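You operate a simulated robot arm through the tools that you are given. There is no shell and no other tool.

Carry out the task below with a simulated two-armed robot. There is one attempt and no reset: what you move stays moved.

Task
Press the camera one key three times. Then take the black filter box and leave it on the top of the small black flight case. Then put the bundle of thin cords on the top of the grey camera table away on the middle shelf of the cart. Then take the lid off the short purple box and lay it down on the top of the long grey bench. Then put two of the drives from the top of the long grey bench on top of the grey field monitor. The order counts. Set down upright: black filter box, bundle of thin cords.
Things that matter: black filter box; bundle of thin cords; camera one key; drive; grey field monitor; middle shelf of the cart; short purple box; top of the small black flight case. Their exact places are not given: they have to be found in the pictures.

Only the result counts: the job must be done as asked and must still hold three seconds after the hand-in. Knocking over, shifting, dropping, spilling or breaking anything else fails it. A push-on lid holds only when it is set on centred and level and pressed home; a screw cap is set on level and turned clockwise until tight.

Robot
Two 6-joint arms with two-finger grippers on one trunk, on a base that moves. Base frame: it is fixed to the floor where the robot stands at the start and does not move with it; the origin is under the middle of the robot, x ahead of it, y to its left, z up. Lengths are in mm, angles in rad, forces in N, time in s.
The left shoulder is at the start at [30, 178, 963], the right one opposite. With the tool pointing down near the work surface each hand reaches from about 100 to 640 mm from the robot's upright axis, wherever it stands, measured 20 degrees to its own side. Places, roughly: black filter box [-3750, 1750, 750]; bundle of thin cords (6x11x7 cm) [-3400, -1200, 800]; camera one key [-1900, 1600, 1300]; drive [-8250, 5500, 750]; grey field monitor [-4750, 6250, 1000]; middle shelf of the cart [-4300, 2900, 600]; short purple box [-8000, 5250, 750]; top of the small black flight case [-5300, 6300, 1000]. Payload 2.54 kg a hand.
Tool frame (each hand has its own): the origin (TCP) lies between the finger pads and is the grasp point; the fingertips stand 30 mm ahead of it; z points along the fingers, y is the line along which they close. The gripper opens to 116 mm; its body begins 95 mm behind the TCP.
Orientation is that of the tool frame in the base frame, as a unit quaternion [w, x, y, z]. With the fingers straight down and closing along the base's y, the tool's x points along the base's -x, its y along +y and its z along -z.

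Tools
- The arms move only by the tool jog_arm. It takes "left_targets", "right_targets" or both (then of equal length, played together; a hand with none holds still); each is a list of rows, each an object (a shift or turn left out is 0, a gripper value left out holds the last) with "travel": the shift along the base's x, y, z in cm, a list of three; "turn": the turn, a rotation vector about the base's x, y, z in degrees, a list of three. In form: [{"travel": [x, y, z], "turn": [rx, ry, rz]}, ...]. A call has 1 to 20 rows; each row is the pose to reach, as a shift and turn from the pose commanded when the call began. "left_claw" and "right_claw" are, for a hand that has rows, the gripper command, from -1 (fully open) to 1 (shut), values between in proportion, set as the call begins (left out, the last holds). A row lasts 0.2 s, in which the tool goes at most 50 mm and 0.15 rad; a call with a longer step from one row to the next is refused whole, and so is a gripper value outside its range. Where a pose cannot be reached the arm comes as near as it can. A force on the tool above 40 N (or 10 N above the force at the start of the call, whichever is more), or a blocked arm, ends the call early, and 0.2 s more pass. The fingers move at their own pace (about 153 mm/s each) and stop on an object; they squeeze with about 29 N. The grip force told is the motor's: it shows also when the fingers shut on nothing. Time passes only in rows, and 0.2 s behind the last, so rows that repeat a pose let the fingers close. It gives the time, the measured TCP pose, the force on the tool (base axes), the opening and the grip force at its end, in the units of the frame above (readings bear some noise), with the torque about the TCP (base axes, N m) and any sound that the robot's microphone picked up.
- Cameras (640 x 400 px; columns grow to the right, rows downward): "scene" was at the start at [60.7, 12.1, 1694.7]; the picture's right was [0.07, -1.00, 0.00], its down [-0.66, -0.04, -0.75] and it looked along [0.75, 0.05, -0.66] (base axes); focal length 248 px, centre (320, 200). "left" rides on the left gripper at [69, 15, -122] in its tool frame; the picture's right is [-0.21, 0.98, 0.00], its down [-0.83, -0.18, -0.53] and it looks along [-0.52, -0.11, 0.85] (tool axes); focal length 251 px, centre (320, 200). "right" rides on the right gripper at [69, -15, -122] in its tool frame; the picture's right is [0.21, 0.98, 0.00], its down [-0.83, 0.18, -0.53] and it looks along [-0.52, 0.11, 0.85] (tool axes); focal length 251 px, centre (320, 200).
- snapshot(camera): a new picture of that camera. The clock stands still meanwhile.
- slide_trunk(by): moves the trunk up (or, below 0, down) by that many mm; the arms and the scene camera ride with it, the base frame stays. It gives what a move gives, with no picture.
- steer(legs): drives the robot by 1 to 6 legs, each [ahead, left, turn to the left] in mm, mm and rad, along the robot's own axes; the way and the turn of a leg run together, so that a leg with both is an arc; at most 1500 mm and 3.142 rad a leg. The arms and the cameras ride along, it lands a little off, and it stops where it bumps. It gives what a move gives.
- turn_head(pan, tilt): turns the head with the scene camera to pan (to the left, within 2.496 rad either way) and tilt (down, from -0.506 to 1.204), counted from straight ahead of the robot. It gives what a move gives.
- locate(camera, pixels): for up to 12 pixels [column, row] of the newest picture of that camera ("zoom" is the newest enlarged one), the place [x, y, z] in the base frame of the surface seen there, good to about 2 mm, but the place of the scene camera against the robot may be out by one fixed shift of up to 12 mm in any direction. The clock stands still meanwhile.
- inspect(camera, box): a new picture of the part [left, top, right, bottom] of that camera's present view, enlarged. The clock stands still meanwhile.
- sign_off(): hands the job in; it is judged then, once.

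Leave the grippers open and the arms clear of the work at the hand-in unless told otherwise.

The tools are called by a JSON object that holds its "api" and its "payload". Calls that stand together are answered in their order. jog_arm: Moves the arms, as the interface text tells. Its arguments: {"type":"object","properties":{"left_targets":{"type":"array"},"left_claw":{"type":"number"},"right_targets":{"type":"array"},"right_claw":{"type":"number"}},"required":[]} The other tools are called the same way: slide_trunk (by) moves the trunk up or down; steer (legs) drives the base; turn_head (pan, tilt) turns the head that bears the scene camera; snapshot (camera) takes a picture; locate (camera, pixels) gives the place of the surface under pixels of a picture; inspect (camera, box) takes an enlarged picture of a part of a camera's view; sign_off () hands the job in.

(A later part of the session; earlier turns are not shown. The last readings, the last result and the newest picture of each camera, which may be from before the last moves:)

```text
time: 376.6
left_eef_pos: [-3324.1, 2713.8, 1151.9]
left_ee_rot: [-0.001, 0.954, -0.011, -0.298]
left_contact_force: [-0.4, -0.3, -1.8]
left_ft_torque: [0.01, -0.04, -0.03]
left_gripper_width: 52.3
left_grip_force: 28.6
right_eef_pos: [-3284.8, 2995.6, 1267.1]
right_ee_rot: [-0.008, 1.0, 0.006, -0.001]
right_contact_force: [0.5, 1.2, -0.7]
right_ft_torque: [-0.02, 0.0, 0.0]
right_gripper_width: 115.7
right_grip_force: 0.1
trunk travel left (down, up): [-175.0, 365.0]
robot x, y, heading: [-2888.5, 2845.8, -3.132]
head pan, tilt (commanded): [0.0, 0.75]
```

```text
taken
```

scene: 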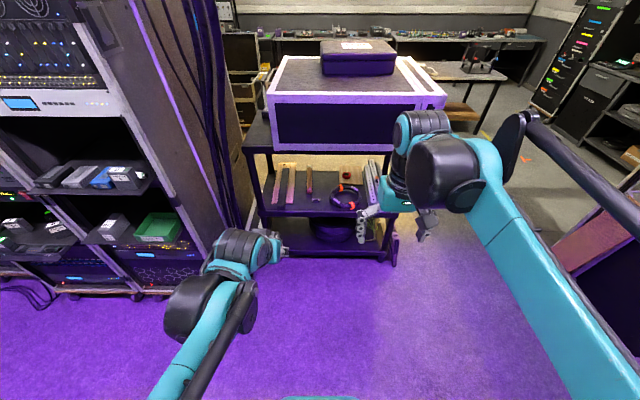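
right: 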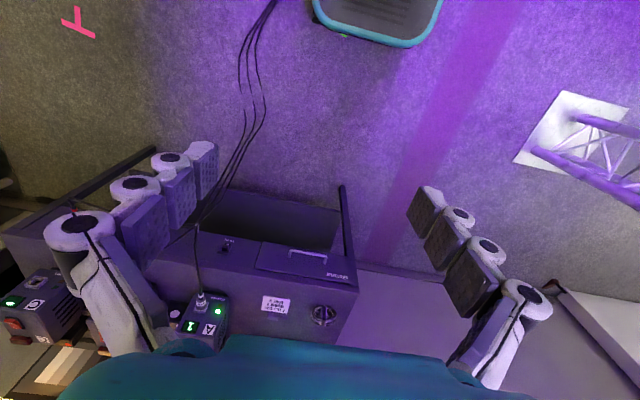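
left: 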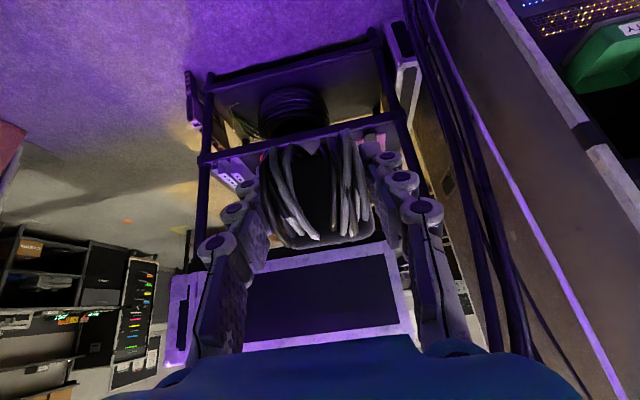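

Robot faces the cart with the left hand at y≈2714. Lower the trunk 170 mm and extend the left hand to about (-3540,2718,720).

{"api": "slide_trunk", "payload": {"by": -170}}

{"api": "jog_arm", "payload": {"left_targets": [{"travel": [-2.7, 0, -3.2]}, {"travel": [-5.4, 0.1, -6.4]}, {"travel": [-8.1, 0.2, -9.6]}, {"travel": [-10.8, 0.3, -12.8]}, {"travel": [-13.5, 0.4, -16.0]}, {"travel": [-16.2, 0.5, -19.2]}, {"travel": [-18.9, 0.5, -22.4]}, {"travel": [-21.5, 0.5, -25.6]}]}}

{"api": "steer", "payload": {"legs": [[320, 0, 0]]}}

{"api": "snapshot", "payload": {"camera": "left"}}

{"api": "snapshot", "payload": {"camera": "scene"}}

```text
time: 378.5
left_eef_pos: [-3324.5, 2712.2, 981.7]
left_ee_rot: [-0.001, 0.954, -0.01, -0.299]
left_contact_force: [0.2, -0.8, -1.1]
left_ft_torque: [0.0, -0.06, 0.0]
left_gripper_width: 52.1
left_grip_force: 28.8
right_eef_pos: [-3283.8, 2996.5, 1096.7]
right_ee_rot: [-0.009, 1.0, 0.007, -0.001]
right_contact_force: [0.0, -0.3, -0.1]
right_ft_torque: [0.0, 0.02, -0.02]
right_gripper_width: 116.3
right_grip_force: 0.1
trunk travel left (down, up): [-5.0, 535.0]
robot x, y, heading: [-2891.1, 2847.1, -3.133]
head pan, tilt (commanded): [0.0, 0.75]
```

```text
time: 380.3
left_eef_pos: [-3540.9, 2718.7, 723.5]
left_ee_rot: [-0.002, 0.954, -0.012, -0.299]
left_contact_force: [-0.7, 0.0, -1.8]
left_ft_torque: [0.01, -0.03, 0.0]
left_gripper_width: 52.1
left_grip_force: 28.8
right_eef_pos: [-3285.2, 2996.7, 1097.4]
right_ee_rot: [-0.009, 1.0, 0.007, -0.002]
right_contact_force: [0.1, -0.3, 0.7]
right_ft_torque: [0.0, -0.01, -0.04]
right_gripper_width: 115.7
right_grip_force: 0.1
trunk travel left (down, up): [-5.0, 535.0]
robot x, y, heading: [-2887.9, 2843.3, -3.139]
head pan, tilt (commanded): [0.0, 0.75]
```

```text
time: 382.4
left_eef_pos: [-3859.6, 2714.1, 722.8]
left_ee_rot: [-0.002, 0.954, -0.009, -0.299]
left_contact_force: [0.3, 0.3, -1.0]
left_ft_torque: [0.01, -0.06, -0.02]
left_gripper_width: 52.5
left_grip_force: 28.9
right_eef_pos: [-3605.6, 2990.8, 1097.1]
right_ee_rot: [-0.009, 1.0, 0.009, -0.001]
right_contact_force: [-0.2, -0.6, 0.4]
right_ft_torque: [0.01, -0.03, 0.02]
right_gripper_width: 115.8
right_grip_force: 0.1
trunk travel left (down, up): [-5.0, 535.0]
robot x, y, heading: [-3208.7, 2843.7, -3.131]
head pan, tilt (commanded): [0.0, 0.75]
```

```text
taken
```

left: 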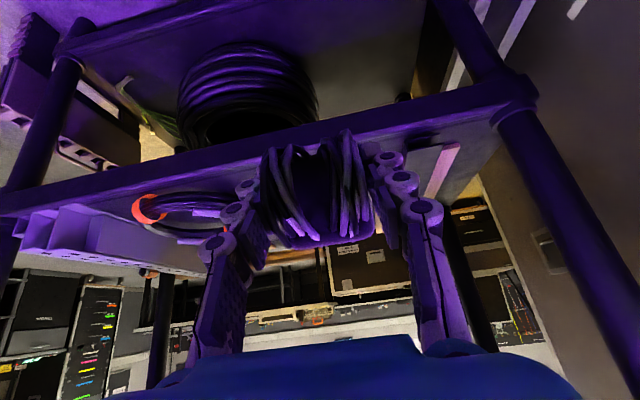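

```text
taken
```

scene: 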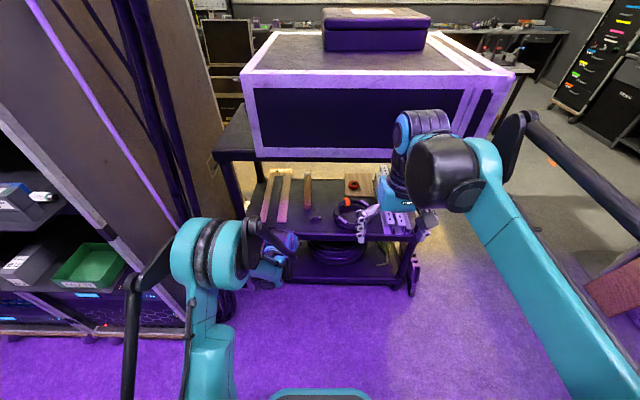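

The spot is visible. I'll zoom both cameras to refine the free spot: scene first.

{"api": "inspect", "payload": {"camera": "scene", "box": [250, 160, 390, 250]}}

{"api": "locate", "payload": {"camera": "zoom", "pixels": [[175, 270], [182, 255], [285, 255], [300, 270], [330, 250], [240, 260], [240, 300], [240, 325], [270, 215], [385, 290], [115, 290], [240, 230]]}}

{"api": "inspect", "payload": {"camera": "left", "box": [360, 90, 500, 220]}}

```text
4.44 times, centred on (320, 205) of scene
```

zoom: 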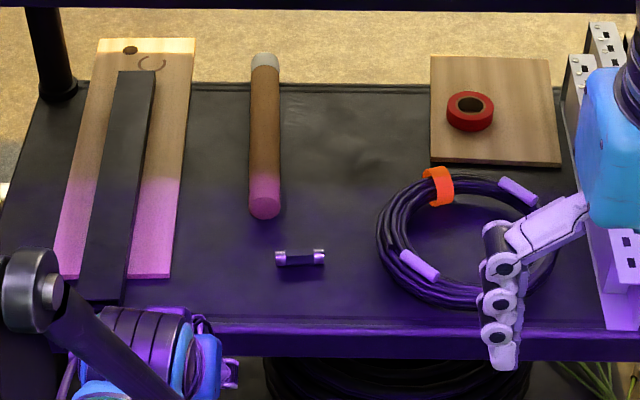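

```text
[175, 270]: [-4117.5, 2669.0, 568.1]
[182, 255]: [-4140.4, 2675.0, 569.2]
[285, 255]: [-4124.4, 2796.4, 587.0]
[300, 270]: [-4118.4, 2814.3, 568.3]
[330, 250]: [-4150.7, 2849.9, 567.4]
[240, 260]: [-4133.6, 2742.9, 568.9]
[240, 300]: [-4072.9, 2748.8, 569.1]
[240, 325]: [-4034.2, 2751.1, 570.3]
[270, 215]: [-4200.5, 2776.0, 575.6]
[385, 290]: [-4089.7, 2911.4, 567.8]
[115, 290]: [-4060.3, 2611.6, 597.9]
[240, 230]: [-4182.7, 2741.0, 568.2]
```

```text
3.08 times, centred on (430, 155) of left
```

zoom: 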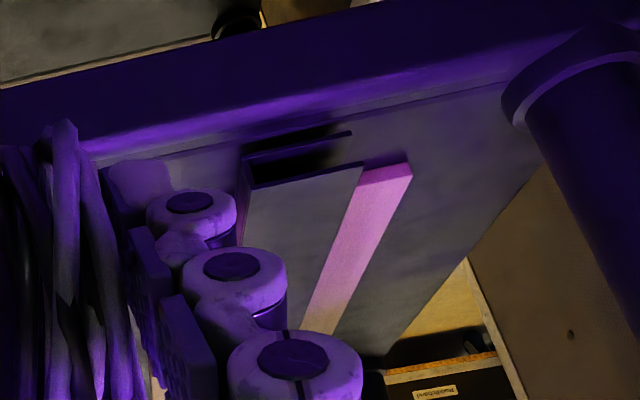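

I'll cross-check with the wrist camera: the channel's front corner and shelf edge.

{"api": "locate", "payload": {"camera": "zoom", "pixels": [[245, 175], [355, 140], [365, 165], [410, 170], [300, 110], [300, 125], [450, 120], [130, 175], [480, 70], [240, 60], [200, 165]]}}

{"api": "inspect", "payload": {"camera": "left", "box": [130, 120, 280, 260]}}

```text
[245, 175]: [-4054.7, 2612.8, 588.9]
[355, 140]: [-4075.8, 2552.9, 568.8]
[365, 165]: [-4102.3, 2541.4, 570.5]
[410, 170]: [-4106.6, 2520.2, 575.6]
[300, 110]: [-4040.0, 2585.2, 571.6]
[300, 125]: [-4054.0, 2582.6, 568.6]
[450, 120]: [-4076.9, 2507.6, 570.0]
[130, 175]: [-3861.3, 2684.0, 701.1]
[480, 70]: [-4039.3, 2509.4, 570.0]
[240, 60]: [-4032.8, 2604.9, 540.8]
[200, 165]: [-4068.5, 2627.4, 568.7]
```

```text
2.86 times, centred on (205, 190) of left
```

zoom: 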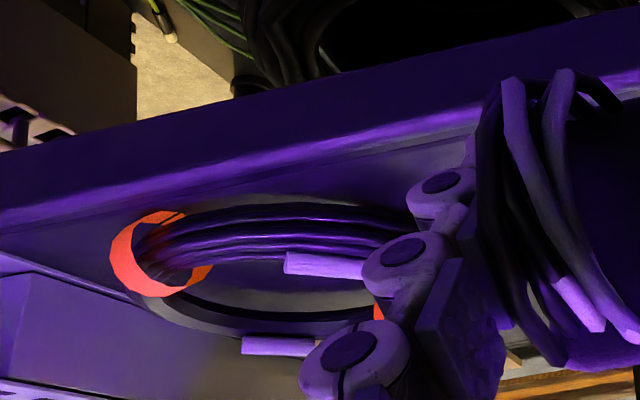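

Shelf surface z≈569.5, lip edge x≈-4040; free y-range 2664–2784. Target TCP (-4094,2724). I'll drive 170 mm closer at the current height (bundle bottom ≈ z 687).

{"api": "steer", "payload": {"legs": [[170, 0, 0]]}}

{"api": "snapshot", "payload": {"camera": "scene"}}

{"api": "inspect", "payload": {"camera": "scene", "box": [240, 170, 380, 270]}}

```text
time: 383.9
left_eef_pos: [-4027.4, 2713.1, 723.1]
left_ee_rot: [-0.001, 0.954, -0.009, -0.299]
left_contact_force: [-0.3, 0.2, -1.7]
left_ft_torque: [0.02, -0.04, 0.02]
left_gripper_width: 52.1
left_grip_force: 28.7
right_eef_pos: [-3772.5, 2990.1, 1095.8]
right_ee_rot: [-0.009, 1.0, 0.009, 0.0]
right_contact_force: [-0.6, 0.7, -0.6]
right_ft_torque: [0.02, -0.05, 0.01]
right_gripper_width: 116.0
right_grip_force: 0.1
trunk travel left (down, up): [-5.0, 535.0]
robot x, y, heading: [-3373.3, 2837.4, -3.131]
head pan, tilt (commanded): [0.0, 0.75]
```

```text
taken
```

scene: 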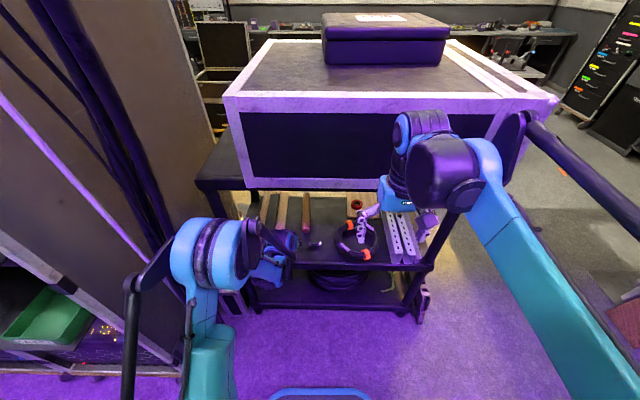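

```text
4.00 times, centred on (310, 220) of scene
```

zoom: 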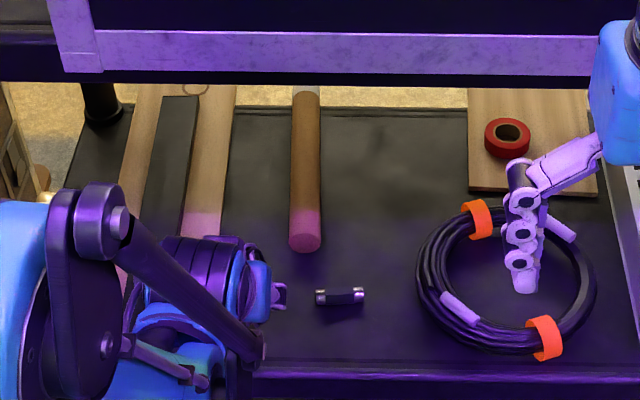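

The scene view is blocked by the wrist; checking the left wrist camera.

{"api": "snapshot", "payload": {"camera": "left"}}

```text
taken
```

left: 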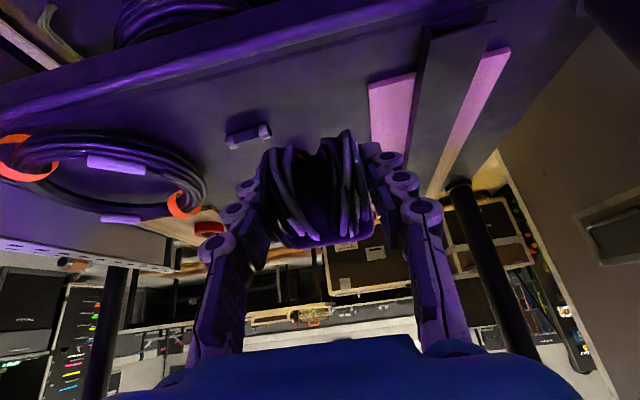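

The fuse (245,135), board (390,110) and shelf edge are visible. Locating their near edges.

{"api": "inspect", "payload": {"camera": "left", "box": [210, 50, 430, 180]}}

{"api": "locate", "payload": {"camera": "zoom", "pixels": [[170, 240], [60, 255], [110, 250], [470, 110], [490, 250], [590, 80], [300, 150], [300, 60], [400, 180], [160, 255], [475, 200], [250, 25]]}}

```text
2.91 times, centred on (320, 115) of left
```

zoom: 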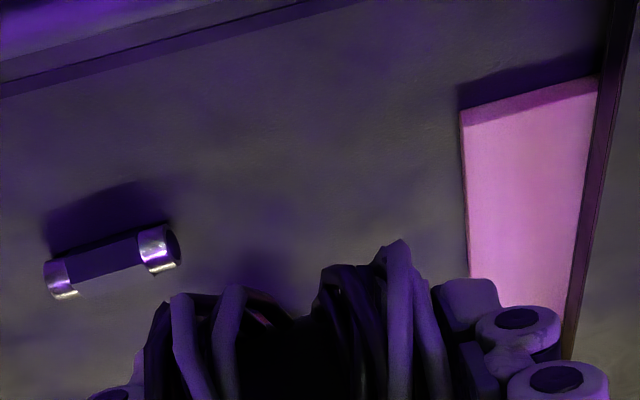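

```text
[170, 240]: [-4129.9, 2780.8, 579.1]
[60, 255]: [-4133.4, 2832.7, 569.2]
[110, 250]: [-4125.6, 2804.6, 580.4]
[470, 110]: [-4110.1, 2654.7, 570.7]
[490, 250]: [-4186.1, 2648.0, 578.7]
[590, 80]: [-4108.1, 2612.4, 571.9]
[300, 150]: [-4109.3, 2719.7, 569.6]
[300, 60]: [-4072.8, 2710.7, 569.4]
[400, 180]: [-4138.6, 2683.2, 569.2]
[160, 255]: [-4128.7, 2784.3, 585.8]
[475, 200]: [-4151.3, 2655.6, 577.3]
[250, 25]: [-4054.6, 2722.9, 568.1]
```

Free y-range by wrist camera: 2657 (board) to 2779 (fuse). Target TCP (-4094,2718). Move in and down to z≈650.

{"api": "jog_arm", "payload": {"left_targets": [{"travel": [-2.2, 0.2, -2.4]}, {"travel": [-4.4, 0.4, -4.8]}, {"travel": [-6.7, 0.5, -7.3]}]}}

{"api": "snapshot", "payload": {"camera": "left"}}

```text
time: 384.7
left_eef_pos: [-4093.5, 2716.5, 652.2]
left_ee_rot: [-0.002, 0.954, -0.01, -0.299]
left_contact_force: [-1.3, -0.6, -1.2]
left_ft_torque: [0.0, -0.02, 0.02]
left_gripper_width: 51.9
left_grip_force: 29.0
right_eef_pos: [-3772.7, 2989.6, 1097.2]
right_ee_rot: [-0.01, 1.0, 0.009, -0.002]
right_contact_force: [-0.2, -1.0, -0.5]
right_ft_torque: [-0.01, -0.01, -0.03]
right_gripper_width: 116.3
right_grip_force: 0.0
trunk travel left (down, up): [-5.0, 535.0]
robot x, y, heading: [-3371.7, 2840.9, -3.13]
head pan, tilt (commanded): [0.0, 0.75]
```

```text
taken
```

left: 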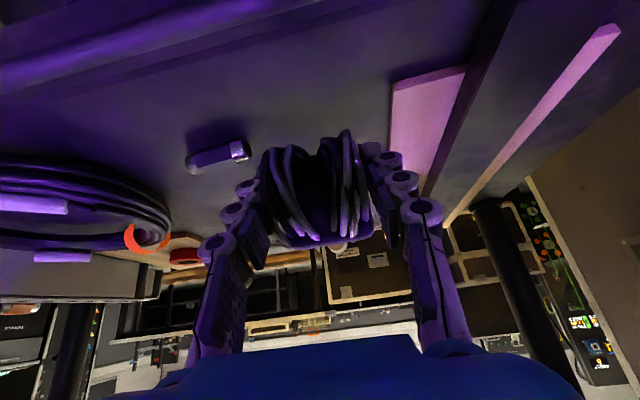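

Descend to about z≈611, then small steps to contact.

{"api": "jog_arm", "payload": {"left_targets": [{"travel": [0, 0.1, -1.8]}, {"travel": [0, 0.1, -3.2]}, {"travel": [0, 0.1, -3.9]}, {"travel": [0, 0.1, -4.1]}]}}

{"api": "snapshot", "payload": {"camera": "left"}}

```text
time: 385.7
left_eef_pos: [-4093.8, 2719.5, 610.5]
left_ee_rot: [-0.001, 0.954, -0.009, -0.299]
left_contact_force: [0.3, -0.9, -3.0]
left_ft_torque: [0.02, -0.05, 0.03]
left_gripper_width: 52.1
left_grip_force: 29.2
right_eef_pos: [-3770.6, 2989.5, 1097.2]
right_ee_rot: [-0.009, 1.0, 0.009, -0.002]
right_contact_force: [-0.1, -0.5, -0.1]
right_ft_torque: [0.05, -0.02, 0.01]
right_gripper_width: 116.1
right_grip_force: 0.0
trunk travel left (down, up): [-5.0, 535.0]
robot x, y, heading: [-3372.5, 2840.7, -3.128]
head pan, tilt (commanded): [0.0, 0.75]
```

```text
taken
```

left: 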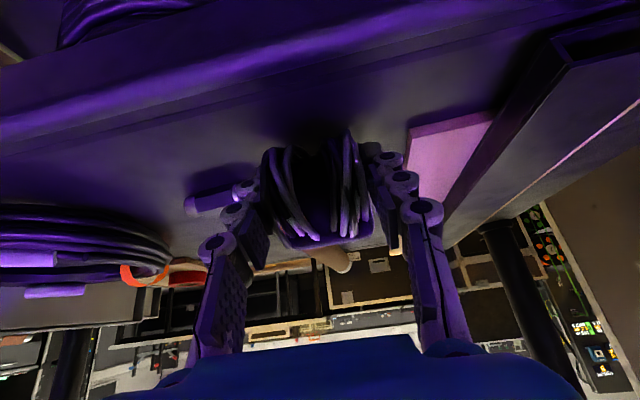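

{"api": "jog_arm", "payload": {"left_targets": [{"travel": [0, 0, -0.15]}, {"travel": [0, 0, -0.3]}, {"travel": [0, 0, -0.4]}, {"travel": [0, 0, -0.5]}]}}

```text
time: 386.7
left_eef_pos: [-4093.0, 2719.8, 605.7]
left_ee_rot: [-0.002, 0.954, -0.009, -0.299]
left_contact_force: [-0.4, 0.3, -1.5]
left_ft_torque: [0.02, -0.05, 0.03]
left_gripper_width: 52.1
left_grip_force: 28.9
right_eef_pos: [-3771.7, 2989.5, 1096.8]
right_ee_rot: [-0.009, 1.0, 0.009, -0.002]
right_contact_force: [0.7, 0.5, 0.7]
right_ft_torque: [-0.01, -0.01, 0.0]
right_gripper_width: 115.9
right_grip_force: 0.1
trunk travel left (down, up): [-5.0, 535.0]
robot x, y, heading: [-3373.3, 2842.5, -3.133]
head pan, tilt (commanded): [0.0, 0.75]
```

No contact yet at z≈605.7. Continue in 1 mm steps.

{"api": "jog_arm", "payload": {"left_targets": [{"travel": [0, 0, -0.1]}, {"travel": [0, 0, -0.2]}, {"travel": [0, 0, -0.3]}]}}

```text
time: 387.5
left_eef_pos: [-4092.1, 2718.6, 604.6]
left_ee_rot: [-0.002, 0.954, -0.011, -0.301]
left_contact_force: [-0.5, -0.7, 15.3]
left_ft_torque: [-0.14, 0.02, 0.01]
left_gripper_width: 52.3
left_grip_force: 29.2
right_eef_pos: [-3770.2, 2990.1, 1097.4]
right_ee_rot: [-0.009, 1.0, 0.009, -0.003]
right_contact_force: [1.0, 0.0, -0.3]
right_ft_torque: [-0.02, -0.02, 0.0]
right_gripper_width: 116.0
right_grip_force: 0.0
trunk travel left (down, up): [-5.0, 535.0]
robot x, y, heading: [-3372.8, 2839.4, -3.129]
head pan, tilt (commanded): [0.0, 0.75]
```

Contact (15 N). Ease up 1 mm and open to ~70 mm only, to stay clear of the fuse and board.

{"api": "jog_arm", "payload": {"left_targets": [{"travel": [0, 0, 0.1]}, {"travel": [0, 0, 0.1]}, {"travel": [0, 0, 0.1]}], "left_claw": -0.2}}

{"api": "snapshot", "payload": {"camera": "left"}}

```text
time: 388.3
left_eef_pos: [-4093.2, 2717.4, 603.1]
left_ee_rot: [-0.002, 0.954, -0.01, -0.3]
left_contact_force: [0.4, -0.3, 0.0]
left_ft_torque: [0.03, 0.05, 0.01]
left_gripper_width: 69.6
left_grip_force: 0.1
right_eef_pos: [-3772.2, 2988.9, 1097.3]
right_ee_rot: [-0.009, 1.0, 0.009, -0.002]
right_contact_force: [-0.1, -1.2, -0.3]
right_ft_torque: [0.02, 0.04, -0.05]
right_gripper_width: 116.2
right_grip_force: 0.2
trunk travel left (down, up): [-5.0, 535.0]
robot x, y, heading: [-3376.0, 2840.4, -3.124]
head pan, tilt (commanded): [0.0, 0.75]
```

```text
taken
```

left: 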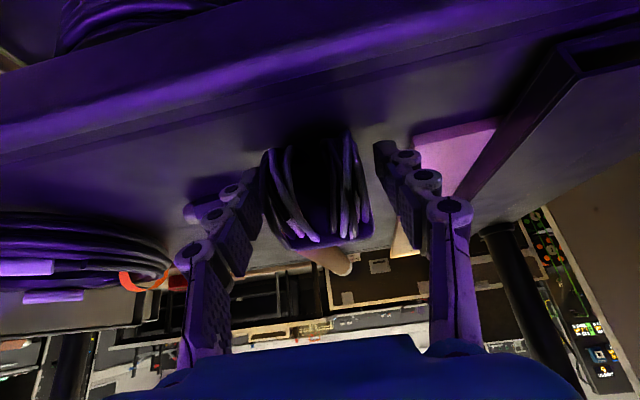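

The bundle stands free. Withdraw along the tool axis, then back out.

{"api": "jog_arm", "payload": {"left_targets": [{"travel": [0.9, 0, 1.2]}, {"travel": [2.3, 0, 3.2]}, {"travel": [4.3, 0, 6.0]}, {"travel": [7.5, 0, 9.0]}, {"travel": [12, 0, 10]}, {"travel": [16.5, 0, 11]}, {"travel": [21, 0, 12]}]}}

{"api": "snapshot", "payload": {"camera": "left"}}

```text
time: 389.9
left_eef_pos: [-3893.0, 2718.3, 742.4]
left_ee_rot: [-0.001, 0.954, -0.009, -0.299]
left_contact_force: [0.8, 0.2, 0.7]
left_ft_torque: [0.03, 0.05, -0.02]
left_gripper_width: 69.6
left_grip_force: 0.0
left hand out of reach, approached as far as the arm can: row 6, 7
right_eef_pos: [-3768.8, 2989.3, 1097.3]
right_ee_rot: [-0.009, 1.0, 0.009, -0.002]
right_contact_force: [0.2, -0.9, -0.2]
right_ft_torque: [0.04, 0.01, 0.01]
right_gripper_width: 116.1
right_grip_force: 0.0
trunk travel left (down, up): [-5.0, 535.0]
robot x, y, heading: [-3376.4, 2840.0, -3.129]
head pan, tilt (commanded): [0.0, 0.75]
```

```text
taken
```

left: 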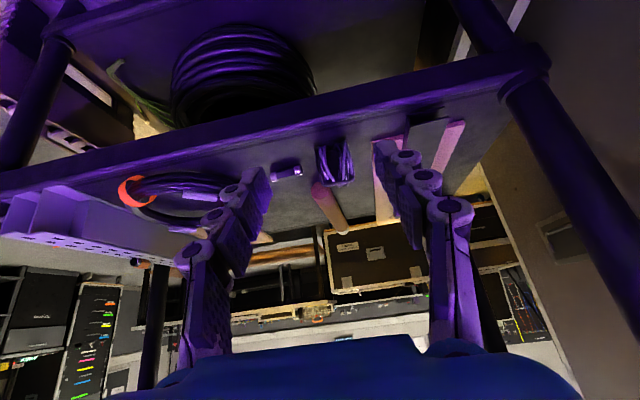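

The bundle sits on the shelf between fuse and board. A quick zoom to verify that it is upright and level.

{"api": "inspect", "payload": {"camera": "left", "box": [250, 110, 430, 230]}}

{"api": "locate", "payload": {"camera": "zoom", "pixels": [[250, 240], [350, 240], [300, 250], [300, 150], [240, 150], [335, 150], [160, 215], [460, 200]]}}

```text
3.33 times, centred on (340, 170) of left
```

zoom: 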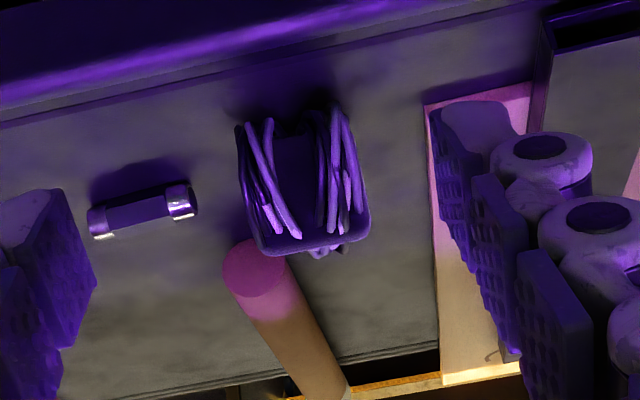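

```text
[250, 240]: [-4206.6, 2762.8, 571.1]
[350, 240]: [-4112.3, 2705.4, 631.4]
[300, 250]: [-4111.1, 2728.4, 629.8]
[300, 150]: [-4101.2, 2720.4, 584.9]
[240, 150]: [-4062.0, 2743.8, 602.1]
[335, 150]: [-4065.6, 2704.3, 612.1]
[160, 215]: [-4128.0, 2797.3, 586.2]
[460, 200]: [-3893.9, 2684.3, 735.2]
```

The bundle is upright on the middle shelf and nothing else moved. Now back off 480 mm, raise the trunk, and stow the left arm upright.

{"api": "steer", "payload": {"legs": [[-480, 0, 0]]}}

{"api": "slide_trunk", "payload": {"by": 170}}

{"api": "jog_arm", "payload": {"left_targets": [{"travel": [1.6, -0.6, 3.1], "turn": [0, -3, 0]}, {"travel": [3.2, -1.2, 6.2], "turn": [0, -6, 0]}, {"travel": [4.8, -1.8, 9.3], "turn": [0, -9, 0]}, {"travel": [6.4, -2.4, 12.4], "turn": [0, -12, 0]}, {"travel": [8.0, -3.0, 15.5], "turn": [0, -15, 0]}, {"travel": [9.6, -3.6, 18.6], "turn": [0, -18, 0]}, {"travel": [11.2, -4.2, 21.7], "turn": [0, -21, 0]}, {"travel": [12.8, -4.8, 24.8], "turn": [0, -24, 0]}, {"travel": [14.4, -5.4, 27.9], "turn": [0, -27, 0]}, {"travel": [16.0, -6.0, 31.0], "turn": [0, -30, 0]}, {"travel": [17.6, -6.6, 33], "turn": [0, -33, 0]}, {"travel": [18.4, -7.0, 34], "turn": [0, -35, 0]}], "left_claw": -1}}

```text
time: 392.8
left_eef_pos: [-3409.0, 2722.5, 741.4]
left_ee_rot: [0.0, 0.954, -0.005, -0.299]
left_contact_force: [1.2, -0.7, -0.4]
left_ft_torque: [0.0, 0.02, -0.01]
left_gripper_width: 69.7
left_grip_force: 0.0
right_eef_pos: [-3288.5, 2993.9, 1096.5]
right_ee_rot: [-0.009, 1.0, 0.013, -0.002]
right_contact_force: [-0.1, -1.1, 0.5]
right_ft_torque: [-0.03, -0.01, -0.01]
right_gripper_width: 116.1
right_grip_force: 0.1
trunk travel left (down, up): [-5.0, 535.0]
robot x, y, heading: [-2890.2, 2847.6, -3.118]
head pan, tilt (commanded): [0.0, 0.75]
```

```text
time: 394.7
left_eef_pos: [-3408.9, 2720.5, 910.1]
left_ee_rot: [0.0, 0.955, -0.006, -0.298]
left_contact_force: [-0.5, 0.4, 0.0]
left_ft_torque: [-0.01, 0.03, 0.0]
left_gripper_width: 69.7
left_grip_force: 0.1
right_eef_pos: [-3288.8, 2993.5, 1266.4]
right_ee_rot: [-0.009, 1.0, 0.015, -0.002]
right_contact_force: [0.0, -0.3, 0.3]
right_ft_torque: [0.0, 0.01, -0.03]
right_gripper_width: 116.0
right_grip_force: 0.0
trunk travel left (down, up): [-175.0, 365.0]
robot x, y, heading: [-2889.8, 2846.3, -3.119]
head pan, tilt (commanded): [0.0, 0.75]
```

```text
time: 397.3
left_eef_pos: [-3225.1, 2649.8, 1252.4]
left_ee_rot: [-0.002, 1.0, -0.005, 0.003]
left_contact_force: [0.0, 0.0, -0.1]
left_ft_torque: [-0.01, -0.01, -0.03]
left_gripper_width: 115.9
left_grip_force: 0.1
right_eef_pos: [-3289.5, 2993.1, 1266.6]
right_ee_rot: [-0.009, 1.0, 0.015, -0.002]
right_contact_force: [0.8, 0.6, 0.1]
right_ft_torque: [0.0, 0.0, 0.0]
right_gripper_width: 116.3
right_grip_force: 0.0
trunk travel left (down, up): [-175.0, 365.0]
robot x, y, heading: [-2894.3, 2848.4, -3.124]
head pan, tilt (commanded): [0.0, 0.75]
```

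Next target: the long grey bench around (-8000..-8250, 5250..5500). Drive: strafe right to y≈3985, through the gap to x≈-4800.

{"api": "steer", "payload": {"legs": [[0, -1135, -0.015], [1000, 0, 0], [950, 0, 0]]}}

{"api": "turn_head", "payload": {"pan": -0.3, "tilt": 0.45}}

{"api": "snapshot", "payload": {"camera": "scene"}}

```text
time: 412.3
left_eef_pos: [-5188.6, 3715.9, 1251.8]
left_ee_rot: [-0.002, 1.0, -0.002, 0.002]
left_contact_force: [-0.1, -0.1, 0.0]
left_ft_torque: [0.02, -0.02, -0.04]
left_gripper_width: 116.0
left_grip_force: 0.1
right_eef_pos: [-5254.6, 4057.1, 1266.7]
right_ee_rot: [-0.009, 1.0, 0.017, -0.002]
right_contact_force: [0.8, 0.3, 0.7]
right_ft_torque: [0.0, -0.01, 0.01]
right_gripper_width: 116.1
right_grip_force: 0.1
trunk travel left (down, up): [-175.0, 365.0]
robot x, y, heading: [-4853.8, 3913.0, -3.115]
head pan, tilt (commanded): [0.0, 0.75]
```

```text
time: 413.1
left_eef_pos: [-5187.2, 3714.9, 1251.1]
left_ee_rot: [-0.002, 1.0, -0.002, 0.002]
left_contact_force: [-0.9, -0.1, -0.1]
left_ft_torque: [-0.02, 0.0, -0.01]
left_gripper_width: 115.9
left_grip_force: 0.1
right_eef_pos: [-5254.6, 4057.2, 1267.6]
right_ee_rot: [-0.009, 1.0, 0.017, -0.002]
right_contact_force: [0.8, 0.3, 0.9]
right_ft_torque: [0.0, -0.04, 0.01]
right_gripper_width: 116.0
right_grip_force: 0.0
trunk travel left (down, up): [-175.0, 365.0]
robot x, y, heading: [-4850.8, 3916.0, -3.116]
head pan, tilt (commanded): [-0.3, 0.45]
```

```text
taken
```

scene: 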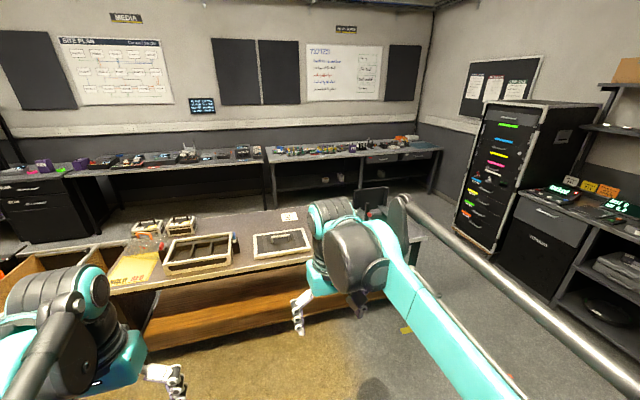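

The long bench on the far wall (270–440,150) is the target. I'll go diagonally around the table to about (-5550,5500).

{"api": "steer", "payload": {"legs": [[400, -800, -0.02], [300, -800, 0]]}}

{"api": "turn_head", "payload": {"pan": 0.1, "tilt": 0.5}}

{"api": "snapshot", "payload": {"camera": "scene"}}

```text
time: 421.9
left_eef_pos: [-5921.5, 5289.4, 1252.0]
left_ee_rot: [-0.001, 1.0, -0.007, 0.003]
left_contact_force: [0.8, 0.0, 0.6]
left_ft_torque: [-0.02, -0.02, 0.03]
left_gripper_width: 115.8
left_grip_force: 0.0
right_eef_pos: [-5985.2, 5632.8, 1265.6]
right_ee_rot: [-0.009, 1.0, 0.013, -0.002]
right_contact_force: [-0.5, -0.5, -0.2]
right_ft_torque: [-0.05, -0.01, -0.03]
right_gripper_width: 115.9
right_grip_force: 0.0
trunk travel left (down, up): [-175.0, 365.0]
robot x, y, heading: [-5585.5, 5483.9, -3.128]
head pan, tilt (commanded): [-0.3, 0.45]
```

```text
time: 422.7
left_eef_pos: [-5923.0, 5289.5, 1252.3]
left_ee_rot: [-0.002, 1.0, -0.007, 0.002]
left_contact_force: [-0.5, -0.2, -0.9]
left_ft_torque: [0.0, -0.01, 0.0]
left_gripper_width: 116.1
left_grip_force: 0.1
right_eef_pos: [-5984.8, 5632.6, 1267.5]
right_ee_rot: [-0.009, 1.0, 0.013, -0.002]
right_contact_force: [-0.2, 0.3, 0.4]
right_ft_torque: [-0.02, 0.02, 0.02]
right_gripper_width: 116.1
right_grip_force: 0.0
trunk travel left (down, up): [-175.0, 365.0]
robot x, y, heading: [-5585.2, 5481.3, -3.122]
head pan, tilt (commanded): [0.099, 0.499]
```

```text
taken
```

scene: 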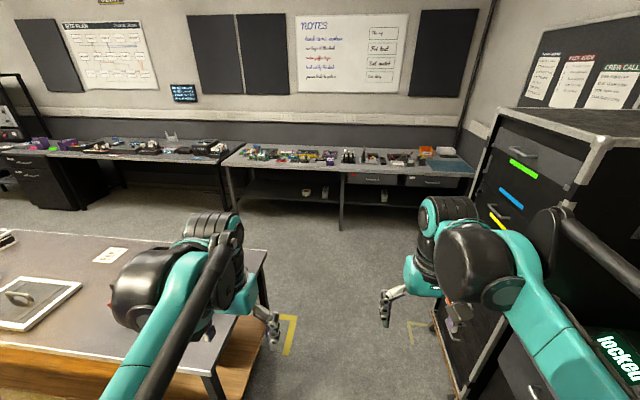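

The bench is straight ahead. Check the corridor limits: table corner at (262,255) and rack's left edge at (440,300).

{"api": "locate", "payload": {"camera": "scene", "pixels": [[262, 252], [205, 385], [432, 320], [475, 200], [545, 140], [340, 225], [235, 170], [470, 172], [300, 155], [370, 155], [445, 160], [330, 158]]}}

{"api": "inspect", "payload": {"camera": "scene", "box": [220, 130, 480, 200]}}

```text
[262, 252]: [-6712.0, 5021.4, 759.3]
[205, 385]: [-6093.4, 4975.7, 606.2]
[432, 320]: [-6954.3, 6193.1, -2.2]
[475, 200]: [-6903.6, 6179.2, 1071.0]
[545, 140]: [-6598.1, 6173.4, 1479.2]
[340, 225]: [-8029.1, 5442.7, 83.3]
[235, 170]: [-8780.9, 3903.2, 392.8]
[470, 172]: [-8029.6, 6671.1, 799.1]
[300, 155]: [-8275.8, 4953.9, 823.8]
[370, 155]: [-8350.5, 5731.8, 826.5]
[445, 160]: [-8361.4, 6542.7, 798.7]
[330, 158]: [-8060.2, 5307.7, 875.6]
```

```text
2.46 times, centred on (350, 165) of scene
```

zoom: 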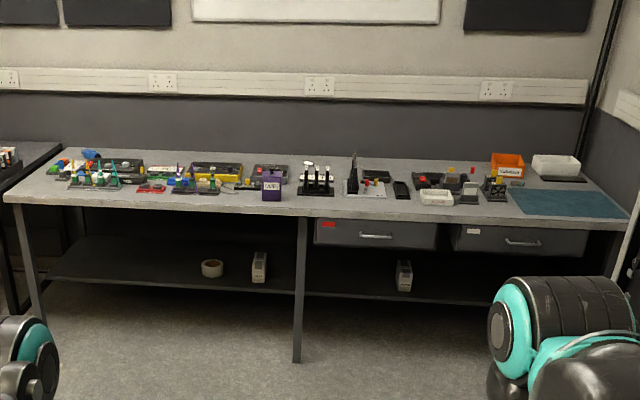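

The bench top is at z≈799, front edge x≈-8029. Corridor is clear (y 5021–6173). Drive ahead 1700 mm to x≈-7290.

{"api": "steer", "payload": {"legs": [[1000, 0, 0], [700, 0, 0]]}}

{"api": "turn_head", "payload": {"pan": 0.0, "tilt": 0.65}}

{"api": "snapshot", "payload": {"camera": "scene"}}

{"api": "inspect", "payload": {"camera": "scene", "box": [240, 100, 420, 200]}}

```text
time: 431.3
left_eef_pos: [-7614.7, 5259.2, 1252.7]
left_ee_rot: [-0.002, 1.0, -0.004, 0.002]
left_contact_force: [-1.0, -0.1, -0.1]
left_ft_torque: [-0.03, 0.02, 0.01]
left_gripper_width: 116.1
left_grip_force: 0.0
right_eef_pos: [-7678.7, 5603.5, 1267.1]
right_ee_rot: [-0.008, 1.0, 0.015, -0.002]
right_contact_force: [-1.4, -0.9, -0.4]
right_ft_torque: [-0.06, 0.01, 0.01]
right_gripper_width: 116.0
right_grip_force: 0.1
trunk travel left (down, up): [-175.0, 365.0]
robot x, y, heading: [-7285.2, 5455.2, -3.116]
head pan, tilt (commanded): [0.099, 0.499]
```

```text
time: 432.0
left_eef_pos: [-7613.7, 5260.0, 1251.4]
left_ee_rot: [-0.002, 1.0, -0.004, 0.002]
left_contact_force: [0.1, 0.6, 0.3]
left_ft_torque: [0.01, 0.01, -0.03]
left_gripper_width: 116.1
left_grip_force: 0.2
right_eef_pos: [-7677.6, 5603.0, 1266.3]
right_ee_rot: [-0.009, 1.0, 0.014, -0.001]
right_contact_force: [0.5, -0.8, 0.6]
right_ft_torque: [-0.01, 0.01, 0.04]
right_gripper_width: 116.0
right_grip_force: 0.1
trunk travel left (down, up): [-175.0, 365.0]
robot x, y, heading: [-7278.6, 5460.8, -3.121]
head pan, tilt (commanded): [0.0, 0.649]
```

```text
taken
```

scene: 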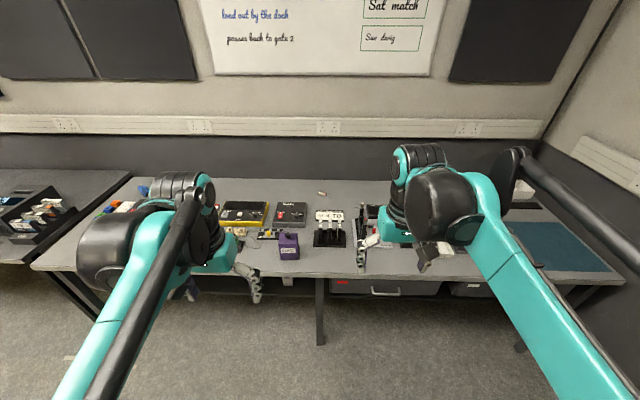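

```text
3.56 times, centred on (330, 150) of scene
```

zoom: 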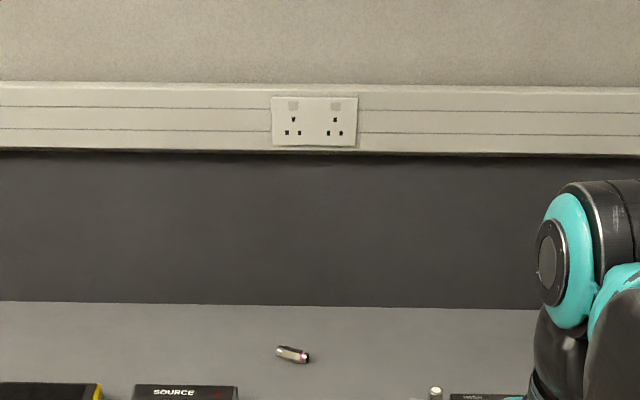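

Zooming on the bench items between the arms.

{"api": "inspect", "payload": {"camera": "scene", "box": [210, 185, 370, 285]}}

{"api": "inspect", "payload": {"camera": "scene", "box": [340, 180, 560, 300]}}

```text
4.00 times, centred on (290, 235) of scene
```

zoom: 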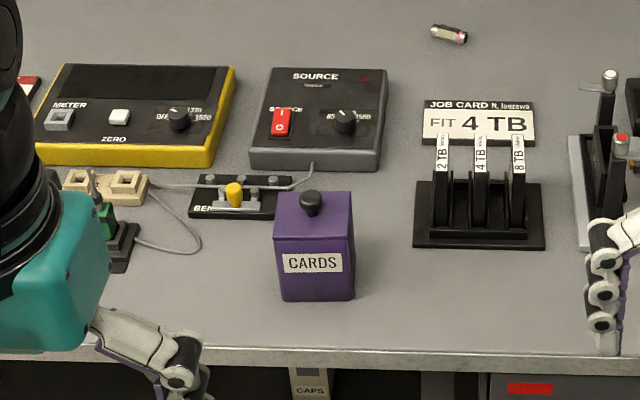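

```text
2.91 times, centred on (450, 240) of scene
```

zoom: 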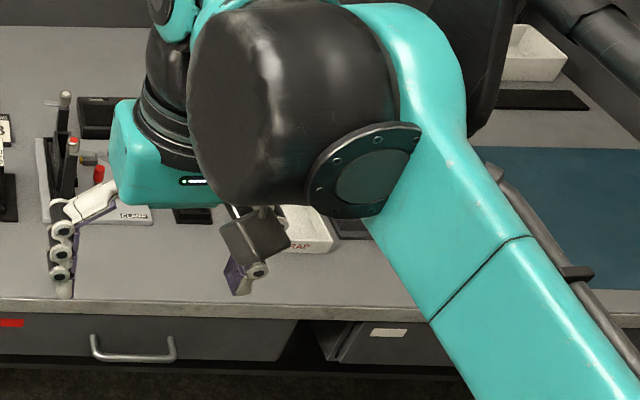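

I see a purple box "CARDS" with a knobbed lid, and a stand with three upright drives (2 TB, 4 TB, 8 TB). I'll locate these.

{"api": "inspect", "payload": {"camera": "scene", "box": [270, 205, 350, 265]}}

{"api": "locate", "payload": {"camera": "zoom", "pixels": [[80, 215], [155, 230], [150, 290], [100, 200], [80, 370], [430, 160], [525, 160], [470, 250], [420, 290], [360, 100], [200, 330], [60, 250]]}}

```text
6.67 times, centred on (310, 235) of scene
```

zoom: 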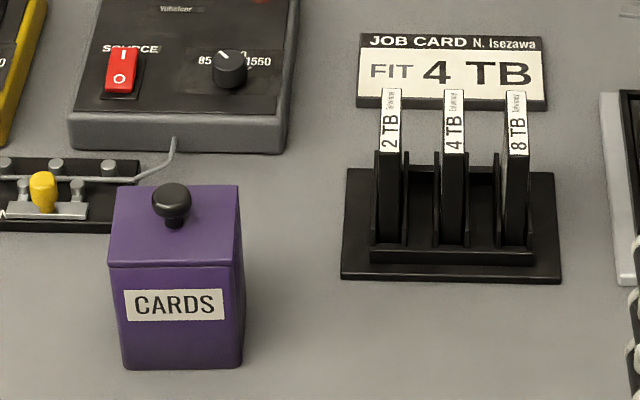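

```text
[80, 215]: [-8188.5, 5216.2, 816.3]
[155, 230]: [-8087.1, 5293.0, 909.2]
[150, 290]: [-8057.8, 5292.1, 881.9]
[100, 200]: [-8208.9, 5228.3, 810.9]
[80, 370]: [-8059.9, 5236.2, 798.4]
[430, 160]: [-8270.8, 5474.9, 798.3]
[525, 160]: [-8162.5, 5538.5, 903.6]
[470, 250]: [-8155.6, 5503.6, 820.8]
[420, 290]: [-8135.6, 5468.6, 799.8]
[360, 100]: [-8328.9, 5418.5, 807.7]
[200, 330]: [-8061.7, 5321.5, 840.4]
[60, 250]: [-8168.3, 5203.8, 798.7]
```

Box: front x≈-8058, y≈5268–5340, top z≈909; knob on top. Drives stand upright at about (-8160,5480..5540). I'll drive 250 mm closer and view the box with the left wrist camera from above.

{"api": "steer", "payload": {"legs": [[250, 0, -0.02]]}}

{"api": "jog_arm", "payload": {"left_targets": [{"travel": [-4, 1, -2]}, {"travel": [-8, 2, -4]}, {"travel": [-12, 3, -6]}, {"travel": [-14, 4, -9]}]}}

{"api": "snapshot", "payload": {"camera": "left"}}

{"api": "snapshot", "payload": {"camera": "right"}}

```text
time: 433.9
left_eef_pos: [-7870.1, 5262.0, 1251.9]
left_ee_rot: [-0.002, 1.0, -0.012, 0.003]
left_contact_force: [-0.7, -0.1, -0.5]
left_ft_torque: [-0.02, -0.07, 0.01]
left_gripper_width: 116.0
left_grip_force: 0.1
right_eef_pos: [-7928.7, 5605.4, 1266.2]
right_ee_rot: [-0.009, 1.0, 0.006, -0.002]
right_contact_force: [-0.5, -0.8, 0.4]
right_ft_torque: [-0.01, -0.09, -0.01]
right_gripper_width: 116.0
right_grip_force: 0.0
trunk travel left (down, up): [-175.0, 365.0]
robot x, y, heading: [-7533.3, 5451.6, -3.131]
head pan, tilt (commanded): [0.0, 0.649]
```

```text
time: 434.9
left_eef_pos: [-8009.8, 5301.3, 1161.6]
left_ee_rot: [-0.001, 1.0, -0.012, 0.003]
left_contact_force: [0.3, 1.1, -0.2]
left_ft_torque: [0.03, 0.03, 0.02]
left_gripper_width: 115.9
left_grip_force: 0.0
right_eef_pos: [-7927.5, 5605.9, 1266.4]
right_ee_rot: [-0.009, 1.0, 0.006, -0.002]
right_contact_force: [-0.2, 1.0, -0.4]
right_ft_torque: [0.0, -0.04, 0.0]
right_gripper_width: 116.1
right_grip_force: 0.0
trunk travel left (down, up): [-175.0, 365.0]
robot x, y, heading: [-7535.3, 5453.3, -3.138]
head pan, tilt (commanded): [0.0, 0.649]
```

```text
taken
```

left: 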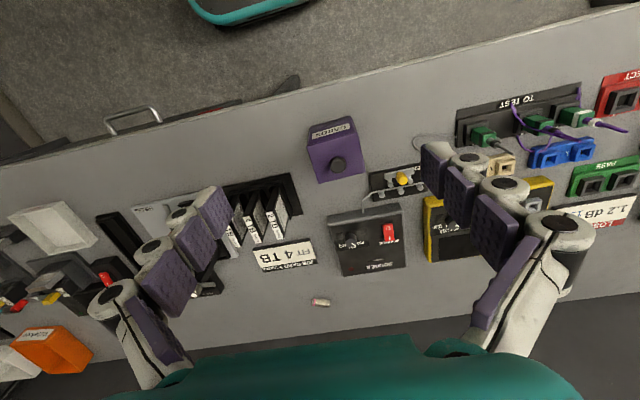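

```text
taken
```

right: 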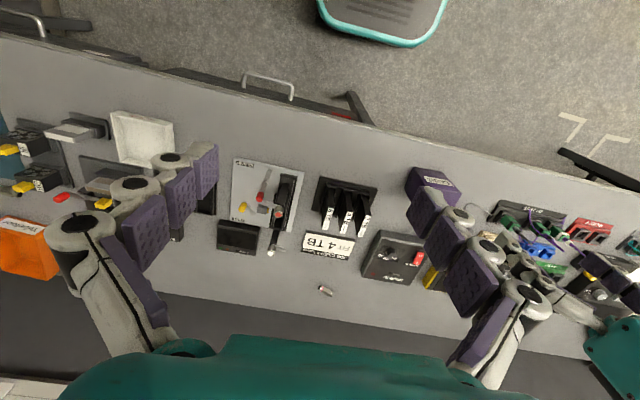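

Good overview. I'll locate the box's edges and free spots in the left picture.

{"api": "locate", "payload": {"camera": "left", "pixels": [[338, 163], [308, 150], [353, 125], [365, 168], [320, 180], [240, 165], [275, 150], [300, 200], [240, 185], [190, 160], [400, 130], [280, 180]]}}

{"api": "inspect", "payload": {"camera": "left", "box": [280, 100, 400, 200]}}

```text
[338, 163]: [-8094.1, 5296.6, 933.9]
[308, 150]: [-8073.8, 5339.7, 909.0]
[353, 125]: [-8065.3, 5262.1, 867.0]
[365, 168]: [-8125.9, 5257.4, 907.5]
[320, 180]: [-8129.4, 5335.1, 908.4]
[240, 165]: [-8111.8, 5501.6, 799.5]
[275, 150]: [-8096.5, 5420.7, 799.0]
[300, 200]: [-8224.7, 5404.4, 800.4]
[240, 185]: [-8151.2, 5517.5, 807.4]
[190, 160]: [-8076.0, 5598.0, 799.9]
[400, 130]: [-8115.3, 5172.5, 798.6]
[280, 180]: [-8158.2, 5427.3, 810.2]
```

```text
4.00 times, centred on (340, 150) of left
```

zoom: 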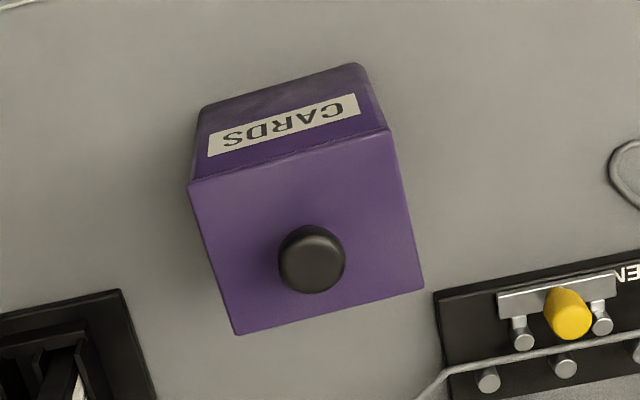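

I'll locate the lid's four corners and the knob.

{"api": "locate", "payload": {"camera": "zoom", "pixels": [[194, 186], [385, 132], [420, 284], [238, 330], [311, 258], [280, 258], [343, 258], [311, 228], [311, 290], [210, 160], [370, 120], [205, 110]]}}

```text
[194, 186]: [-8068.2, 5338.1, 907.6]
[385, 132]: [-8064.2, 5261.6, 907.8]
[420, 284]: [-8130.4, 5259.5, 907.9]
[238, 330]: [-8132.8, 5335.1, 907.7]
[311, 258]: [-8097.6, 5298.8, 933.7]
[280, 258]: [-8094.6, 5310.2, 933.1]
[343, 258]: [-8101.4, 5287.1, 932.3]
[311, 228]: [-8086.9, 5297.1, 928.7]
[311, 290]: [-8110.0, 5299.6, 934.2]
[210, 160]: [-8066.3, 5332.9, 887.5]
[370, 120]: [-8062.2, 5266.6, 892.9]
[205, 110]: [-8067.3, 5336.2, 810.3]
```

Lid: x -8132..-8066, y 5260..5338, top z≈908; knob centre (-8098,5299), top z≈934. I'll lower the left hand vertically over the knob to TCP z≈942 (tips ≈ 4 mm above the lid).

{"api": "jog_arm", "payload": {"left_targets": [{"travel": [-3, 0, -3.5]}, {"travel": [-6, -0.1, -7]}, {"travel": [-8.8, -0.2, -10.5]}, {"travel": [-8.8, -0.2, -15]}, {"travel": [-8.8, -0.2, -18.5]}], "left_claw": -0.3}}

{"api": "snapshot", "payload": {"camera": "left"}}

```text
time: 436.1
left_eef_pos: [-8096.5, 5299.5, 978.2]
left_ee_rot: [-0.002, 1.0, -0.011, 0.003]
left_contact_force: [-0.4, 0.5, 1.1]
left_ft_torque: [-0.02, -0.04, -0.02]
left_gripper_width: 75.4
left_grip_force: 0.0
right_eef_pos: [-7928.2, 5607.0, 1266.9]
right_ee_rot: [-0.009, 1.0, 0.006, -0.001]
right_contact_force: [-1.5, 0.2, -0.9]
right_ft_torque: [-0.01, -0.01, 0.01]
right_gripper_width: 116.3
right_grip_force: 0.1
trunk travel left (down, up): [-175.0, 365.0]
robot x, y, heading: [-7532.4, 5452.9, -3.137]
head pan, tilt (commanded): [0.0, 0.649]
```

```text
taken
```

left: 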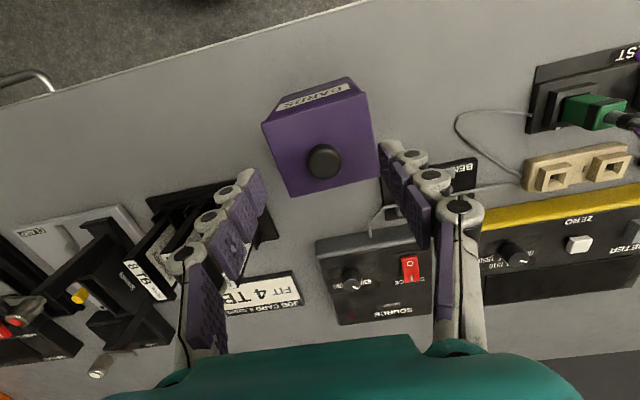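

Locate the knob again from here for fine alignment.

{"api": "locate", "payload": {"camera": "left", "pixels": [[323, 160], [308, 162], [340, 160], [323, 147], [323, 175], [290, 180], [255, 185], [395, 160]]}}

```text
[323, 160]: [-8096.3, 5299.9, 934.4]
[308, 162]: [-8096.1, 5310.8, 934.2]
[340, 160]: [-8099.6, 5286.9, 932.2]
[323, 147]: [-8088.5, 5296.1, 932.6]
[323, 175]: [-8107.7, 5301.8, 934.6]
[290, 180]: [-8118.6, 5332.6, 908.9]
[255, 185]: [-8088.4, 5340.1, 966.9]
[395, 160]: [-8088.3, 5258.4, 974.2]
```

Aligned. Descend 36 mm and close on the knob.

{"api": "jog_arm", "payload": {"left_targets": [{"travel": [-0.1, 0, -1.5]}, {"travel": [-0.1, 0, -2.8]}, {"travel": [-0.1, 0, -3.5]}]}}

{"api": "jog_arm", "payload": {"left_targets": [{"travel": [0, 0, 0]}, {"travel": [0, 0, 0]}, {"travel": [0, 0, 0]}, {"travel": [0, 0, 0]}], "left_claw": 1}}

{"api": "snapshot", "payload": {"camera": "left"}}

```text
time: 436.9
left_eef_pos: [-8098.5, 5297.9, 943.4]
left_ee_rot: [-0.001, 1.0, -0.012, 0.003]
left_contact_force: [0.3, 0.0, -0.2]
left_ft_torque: [-0.01, -0.02, 0.01]
left_gripper_width: 75.4
left_grip_force: 0.2
right_eef_pos: [-7928.6, 5606.6, 1266.6]
right_ee_rot: [-0.009, 1.0, 0.006, -0.002]
right_contact_force: [0.5, 0.7, -0.2]
right_ft_torque: [-0.02, -0.01, 0.0]
right_gripper_width: 116.1
right_grip_force: 0.1
trunk travel left (down, up): [-175.0, 365.0]
robot x, y, heading: [-7528.9, 5456.7, -3.138]
head pan, tilt (commanded): [0.0, 0.649]
```

```text
time: 437.9
left_eef_pos: [-8097.2, 5299.4, 942.7]
left_ee_rot: [-0.002, 1.0, -0.013, 0.003]
left_contact_force: [0.5, -0.4, -0.3]
left_ft_torque: [0.03, 0.01, -0.02]
left_gripper_width: 23.7
left_grip_force: 29.5
right_eef_pos: [-7927.7, 5605.1, 1267.3]
right_ee_rot: [-0.009, 1.0, 0.006, -0.002]
right_contact_force: [-0.5, 0.2, 1.0]
right_ft_torque: [-0.01, -0.01, -0.01]
right_gripper_width: 115.6
right_grip_force: 0.0
trunk travel left (down, up): [-175.0, 365.0]
robot x, y, heading: [-7530.1, 5454.2, -3.132]
head pan, tilt (commanded): [0.0, 0.649]
heard: snap
```

```text
taken
```

left: 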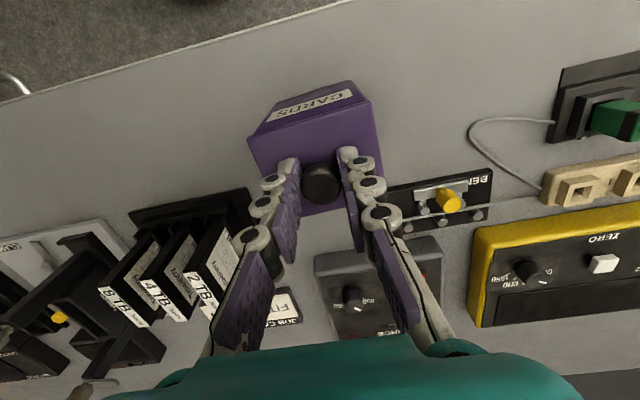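

A "snap" was heard as the fingers closed on the knob. Let me lift slowly, 3 mm at a time, watching forces.

{"api": "jog_arm", "payload": {"left_targets": [{"travel": [0, 0, 0.2]}, {"travel": [0, 0, 0.5]}, {"travel": [0, 0, 0.8]}, {"travel": [0, 0, 1.2]}]}}

{"api": "snapshot", "payload": {"camera": "left"}}

{"api": "inspect", "payload": {"camera": "scene", "box": [200, 180, 360, 300]}}

```text
time: 438.9
left_eef_pos: [-8098.0, 5300.4, 954.9]
left_ee_rot: [-0.001, 1.0, -0.012, 0.002]
left_contact_force: [-0.3, -0.5, -1.1]
left_ft_torque: [-0.02, 0.03, -0.02]
left_gripper_width: 23.7
left_grip_force: 29.1
right_eef_pos: [-7928.4, 5605.4, 1266.8]
right_ee_rot: [-0.009, 1.0, 0.007, -0.002]
right_contact_force: [0.2, -0.8, 0.2]
right_ft_torque: [-0.03, 0.02, -0.03]
right_gripper_width: 116.2
right_grip_force: 0.1
trunk travel left (down, up): [-175.0, 365.0]
robot x, y, heading: [-7533.1, 5450.4, -3.137]
head pan, tilt (commanded): [0.0, 0.649]
```

```text
taken
```

left: 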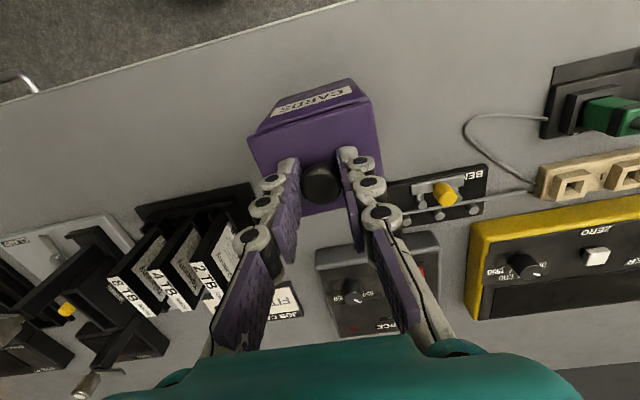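

```text
3.33 times, centred on (280, 240) of scene
```

zoom: 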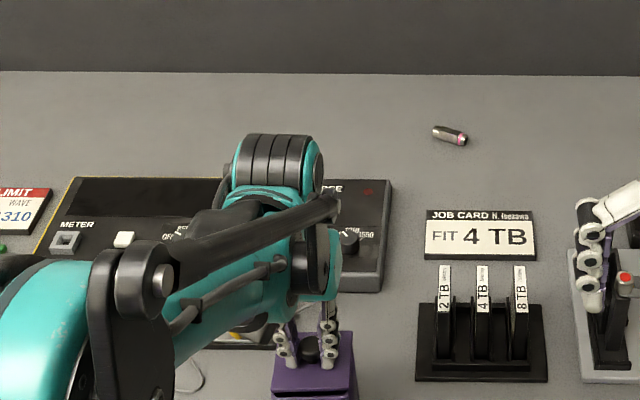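

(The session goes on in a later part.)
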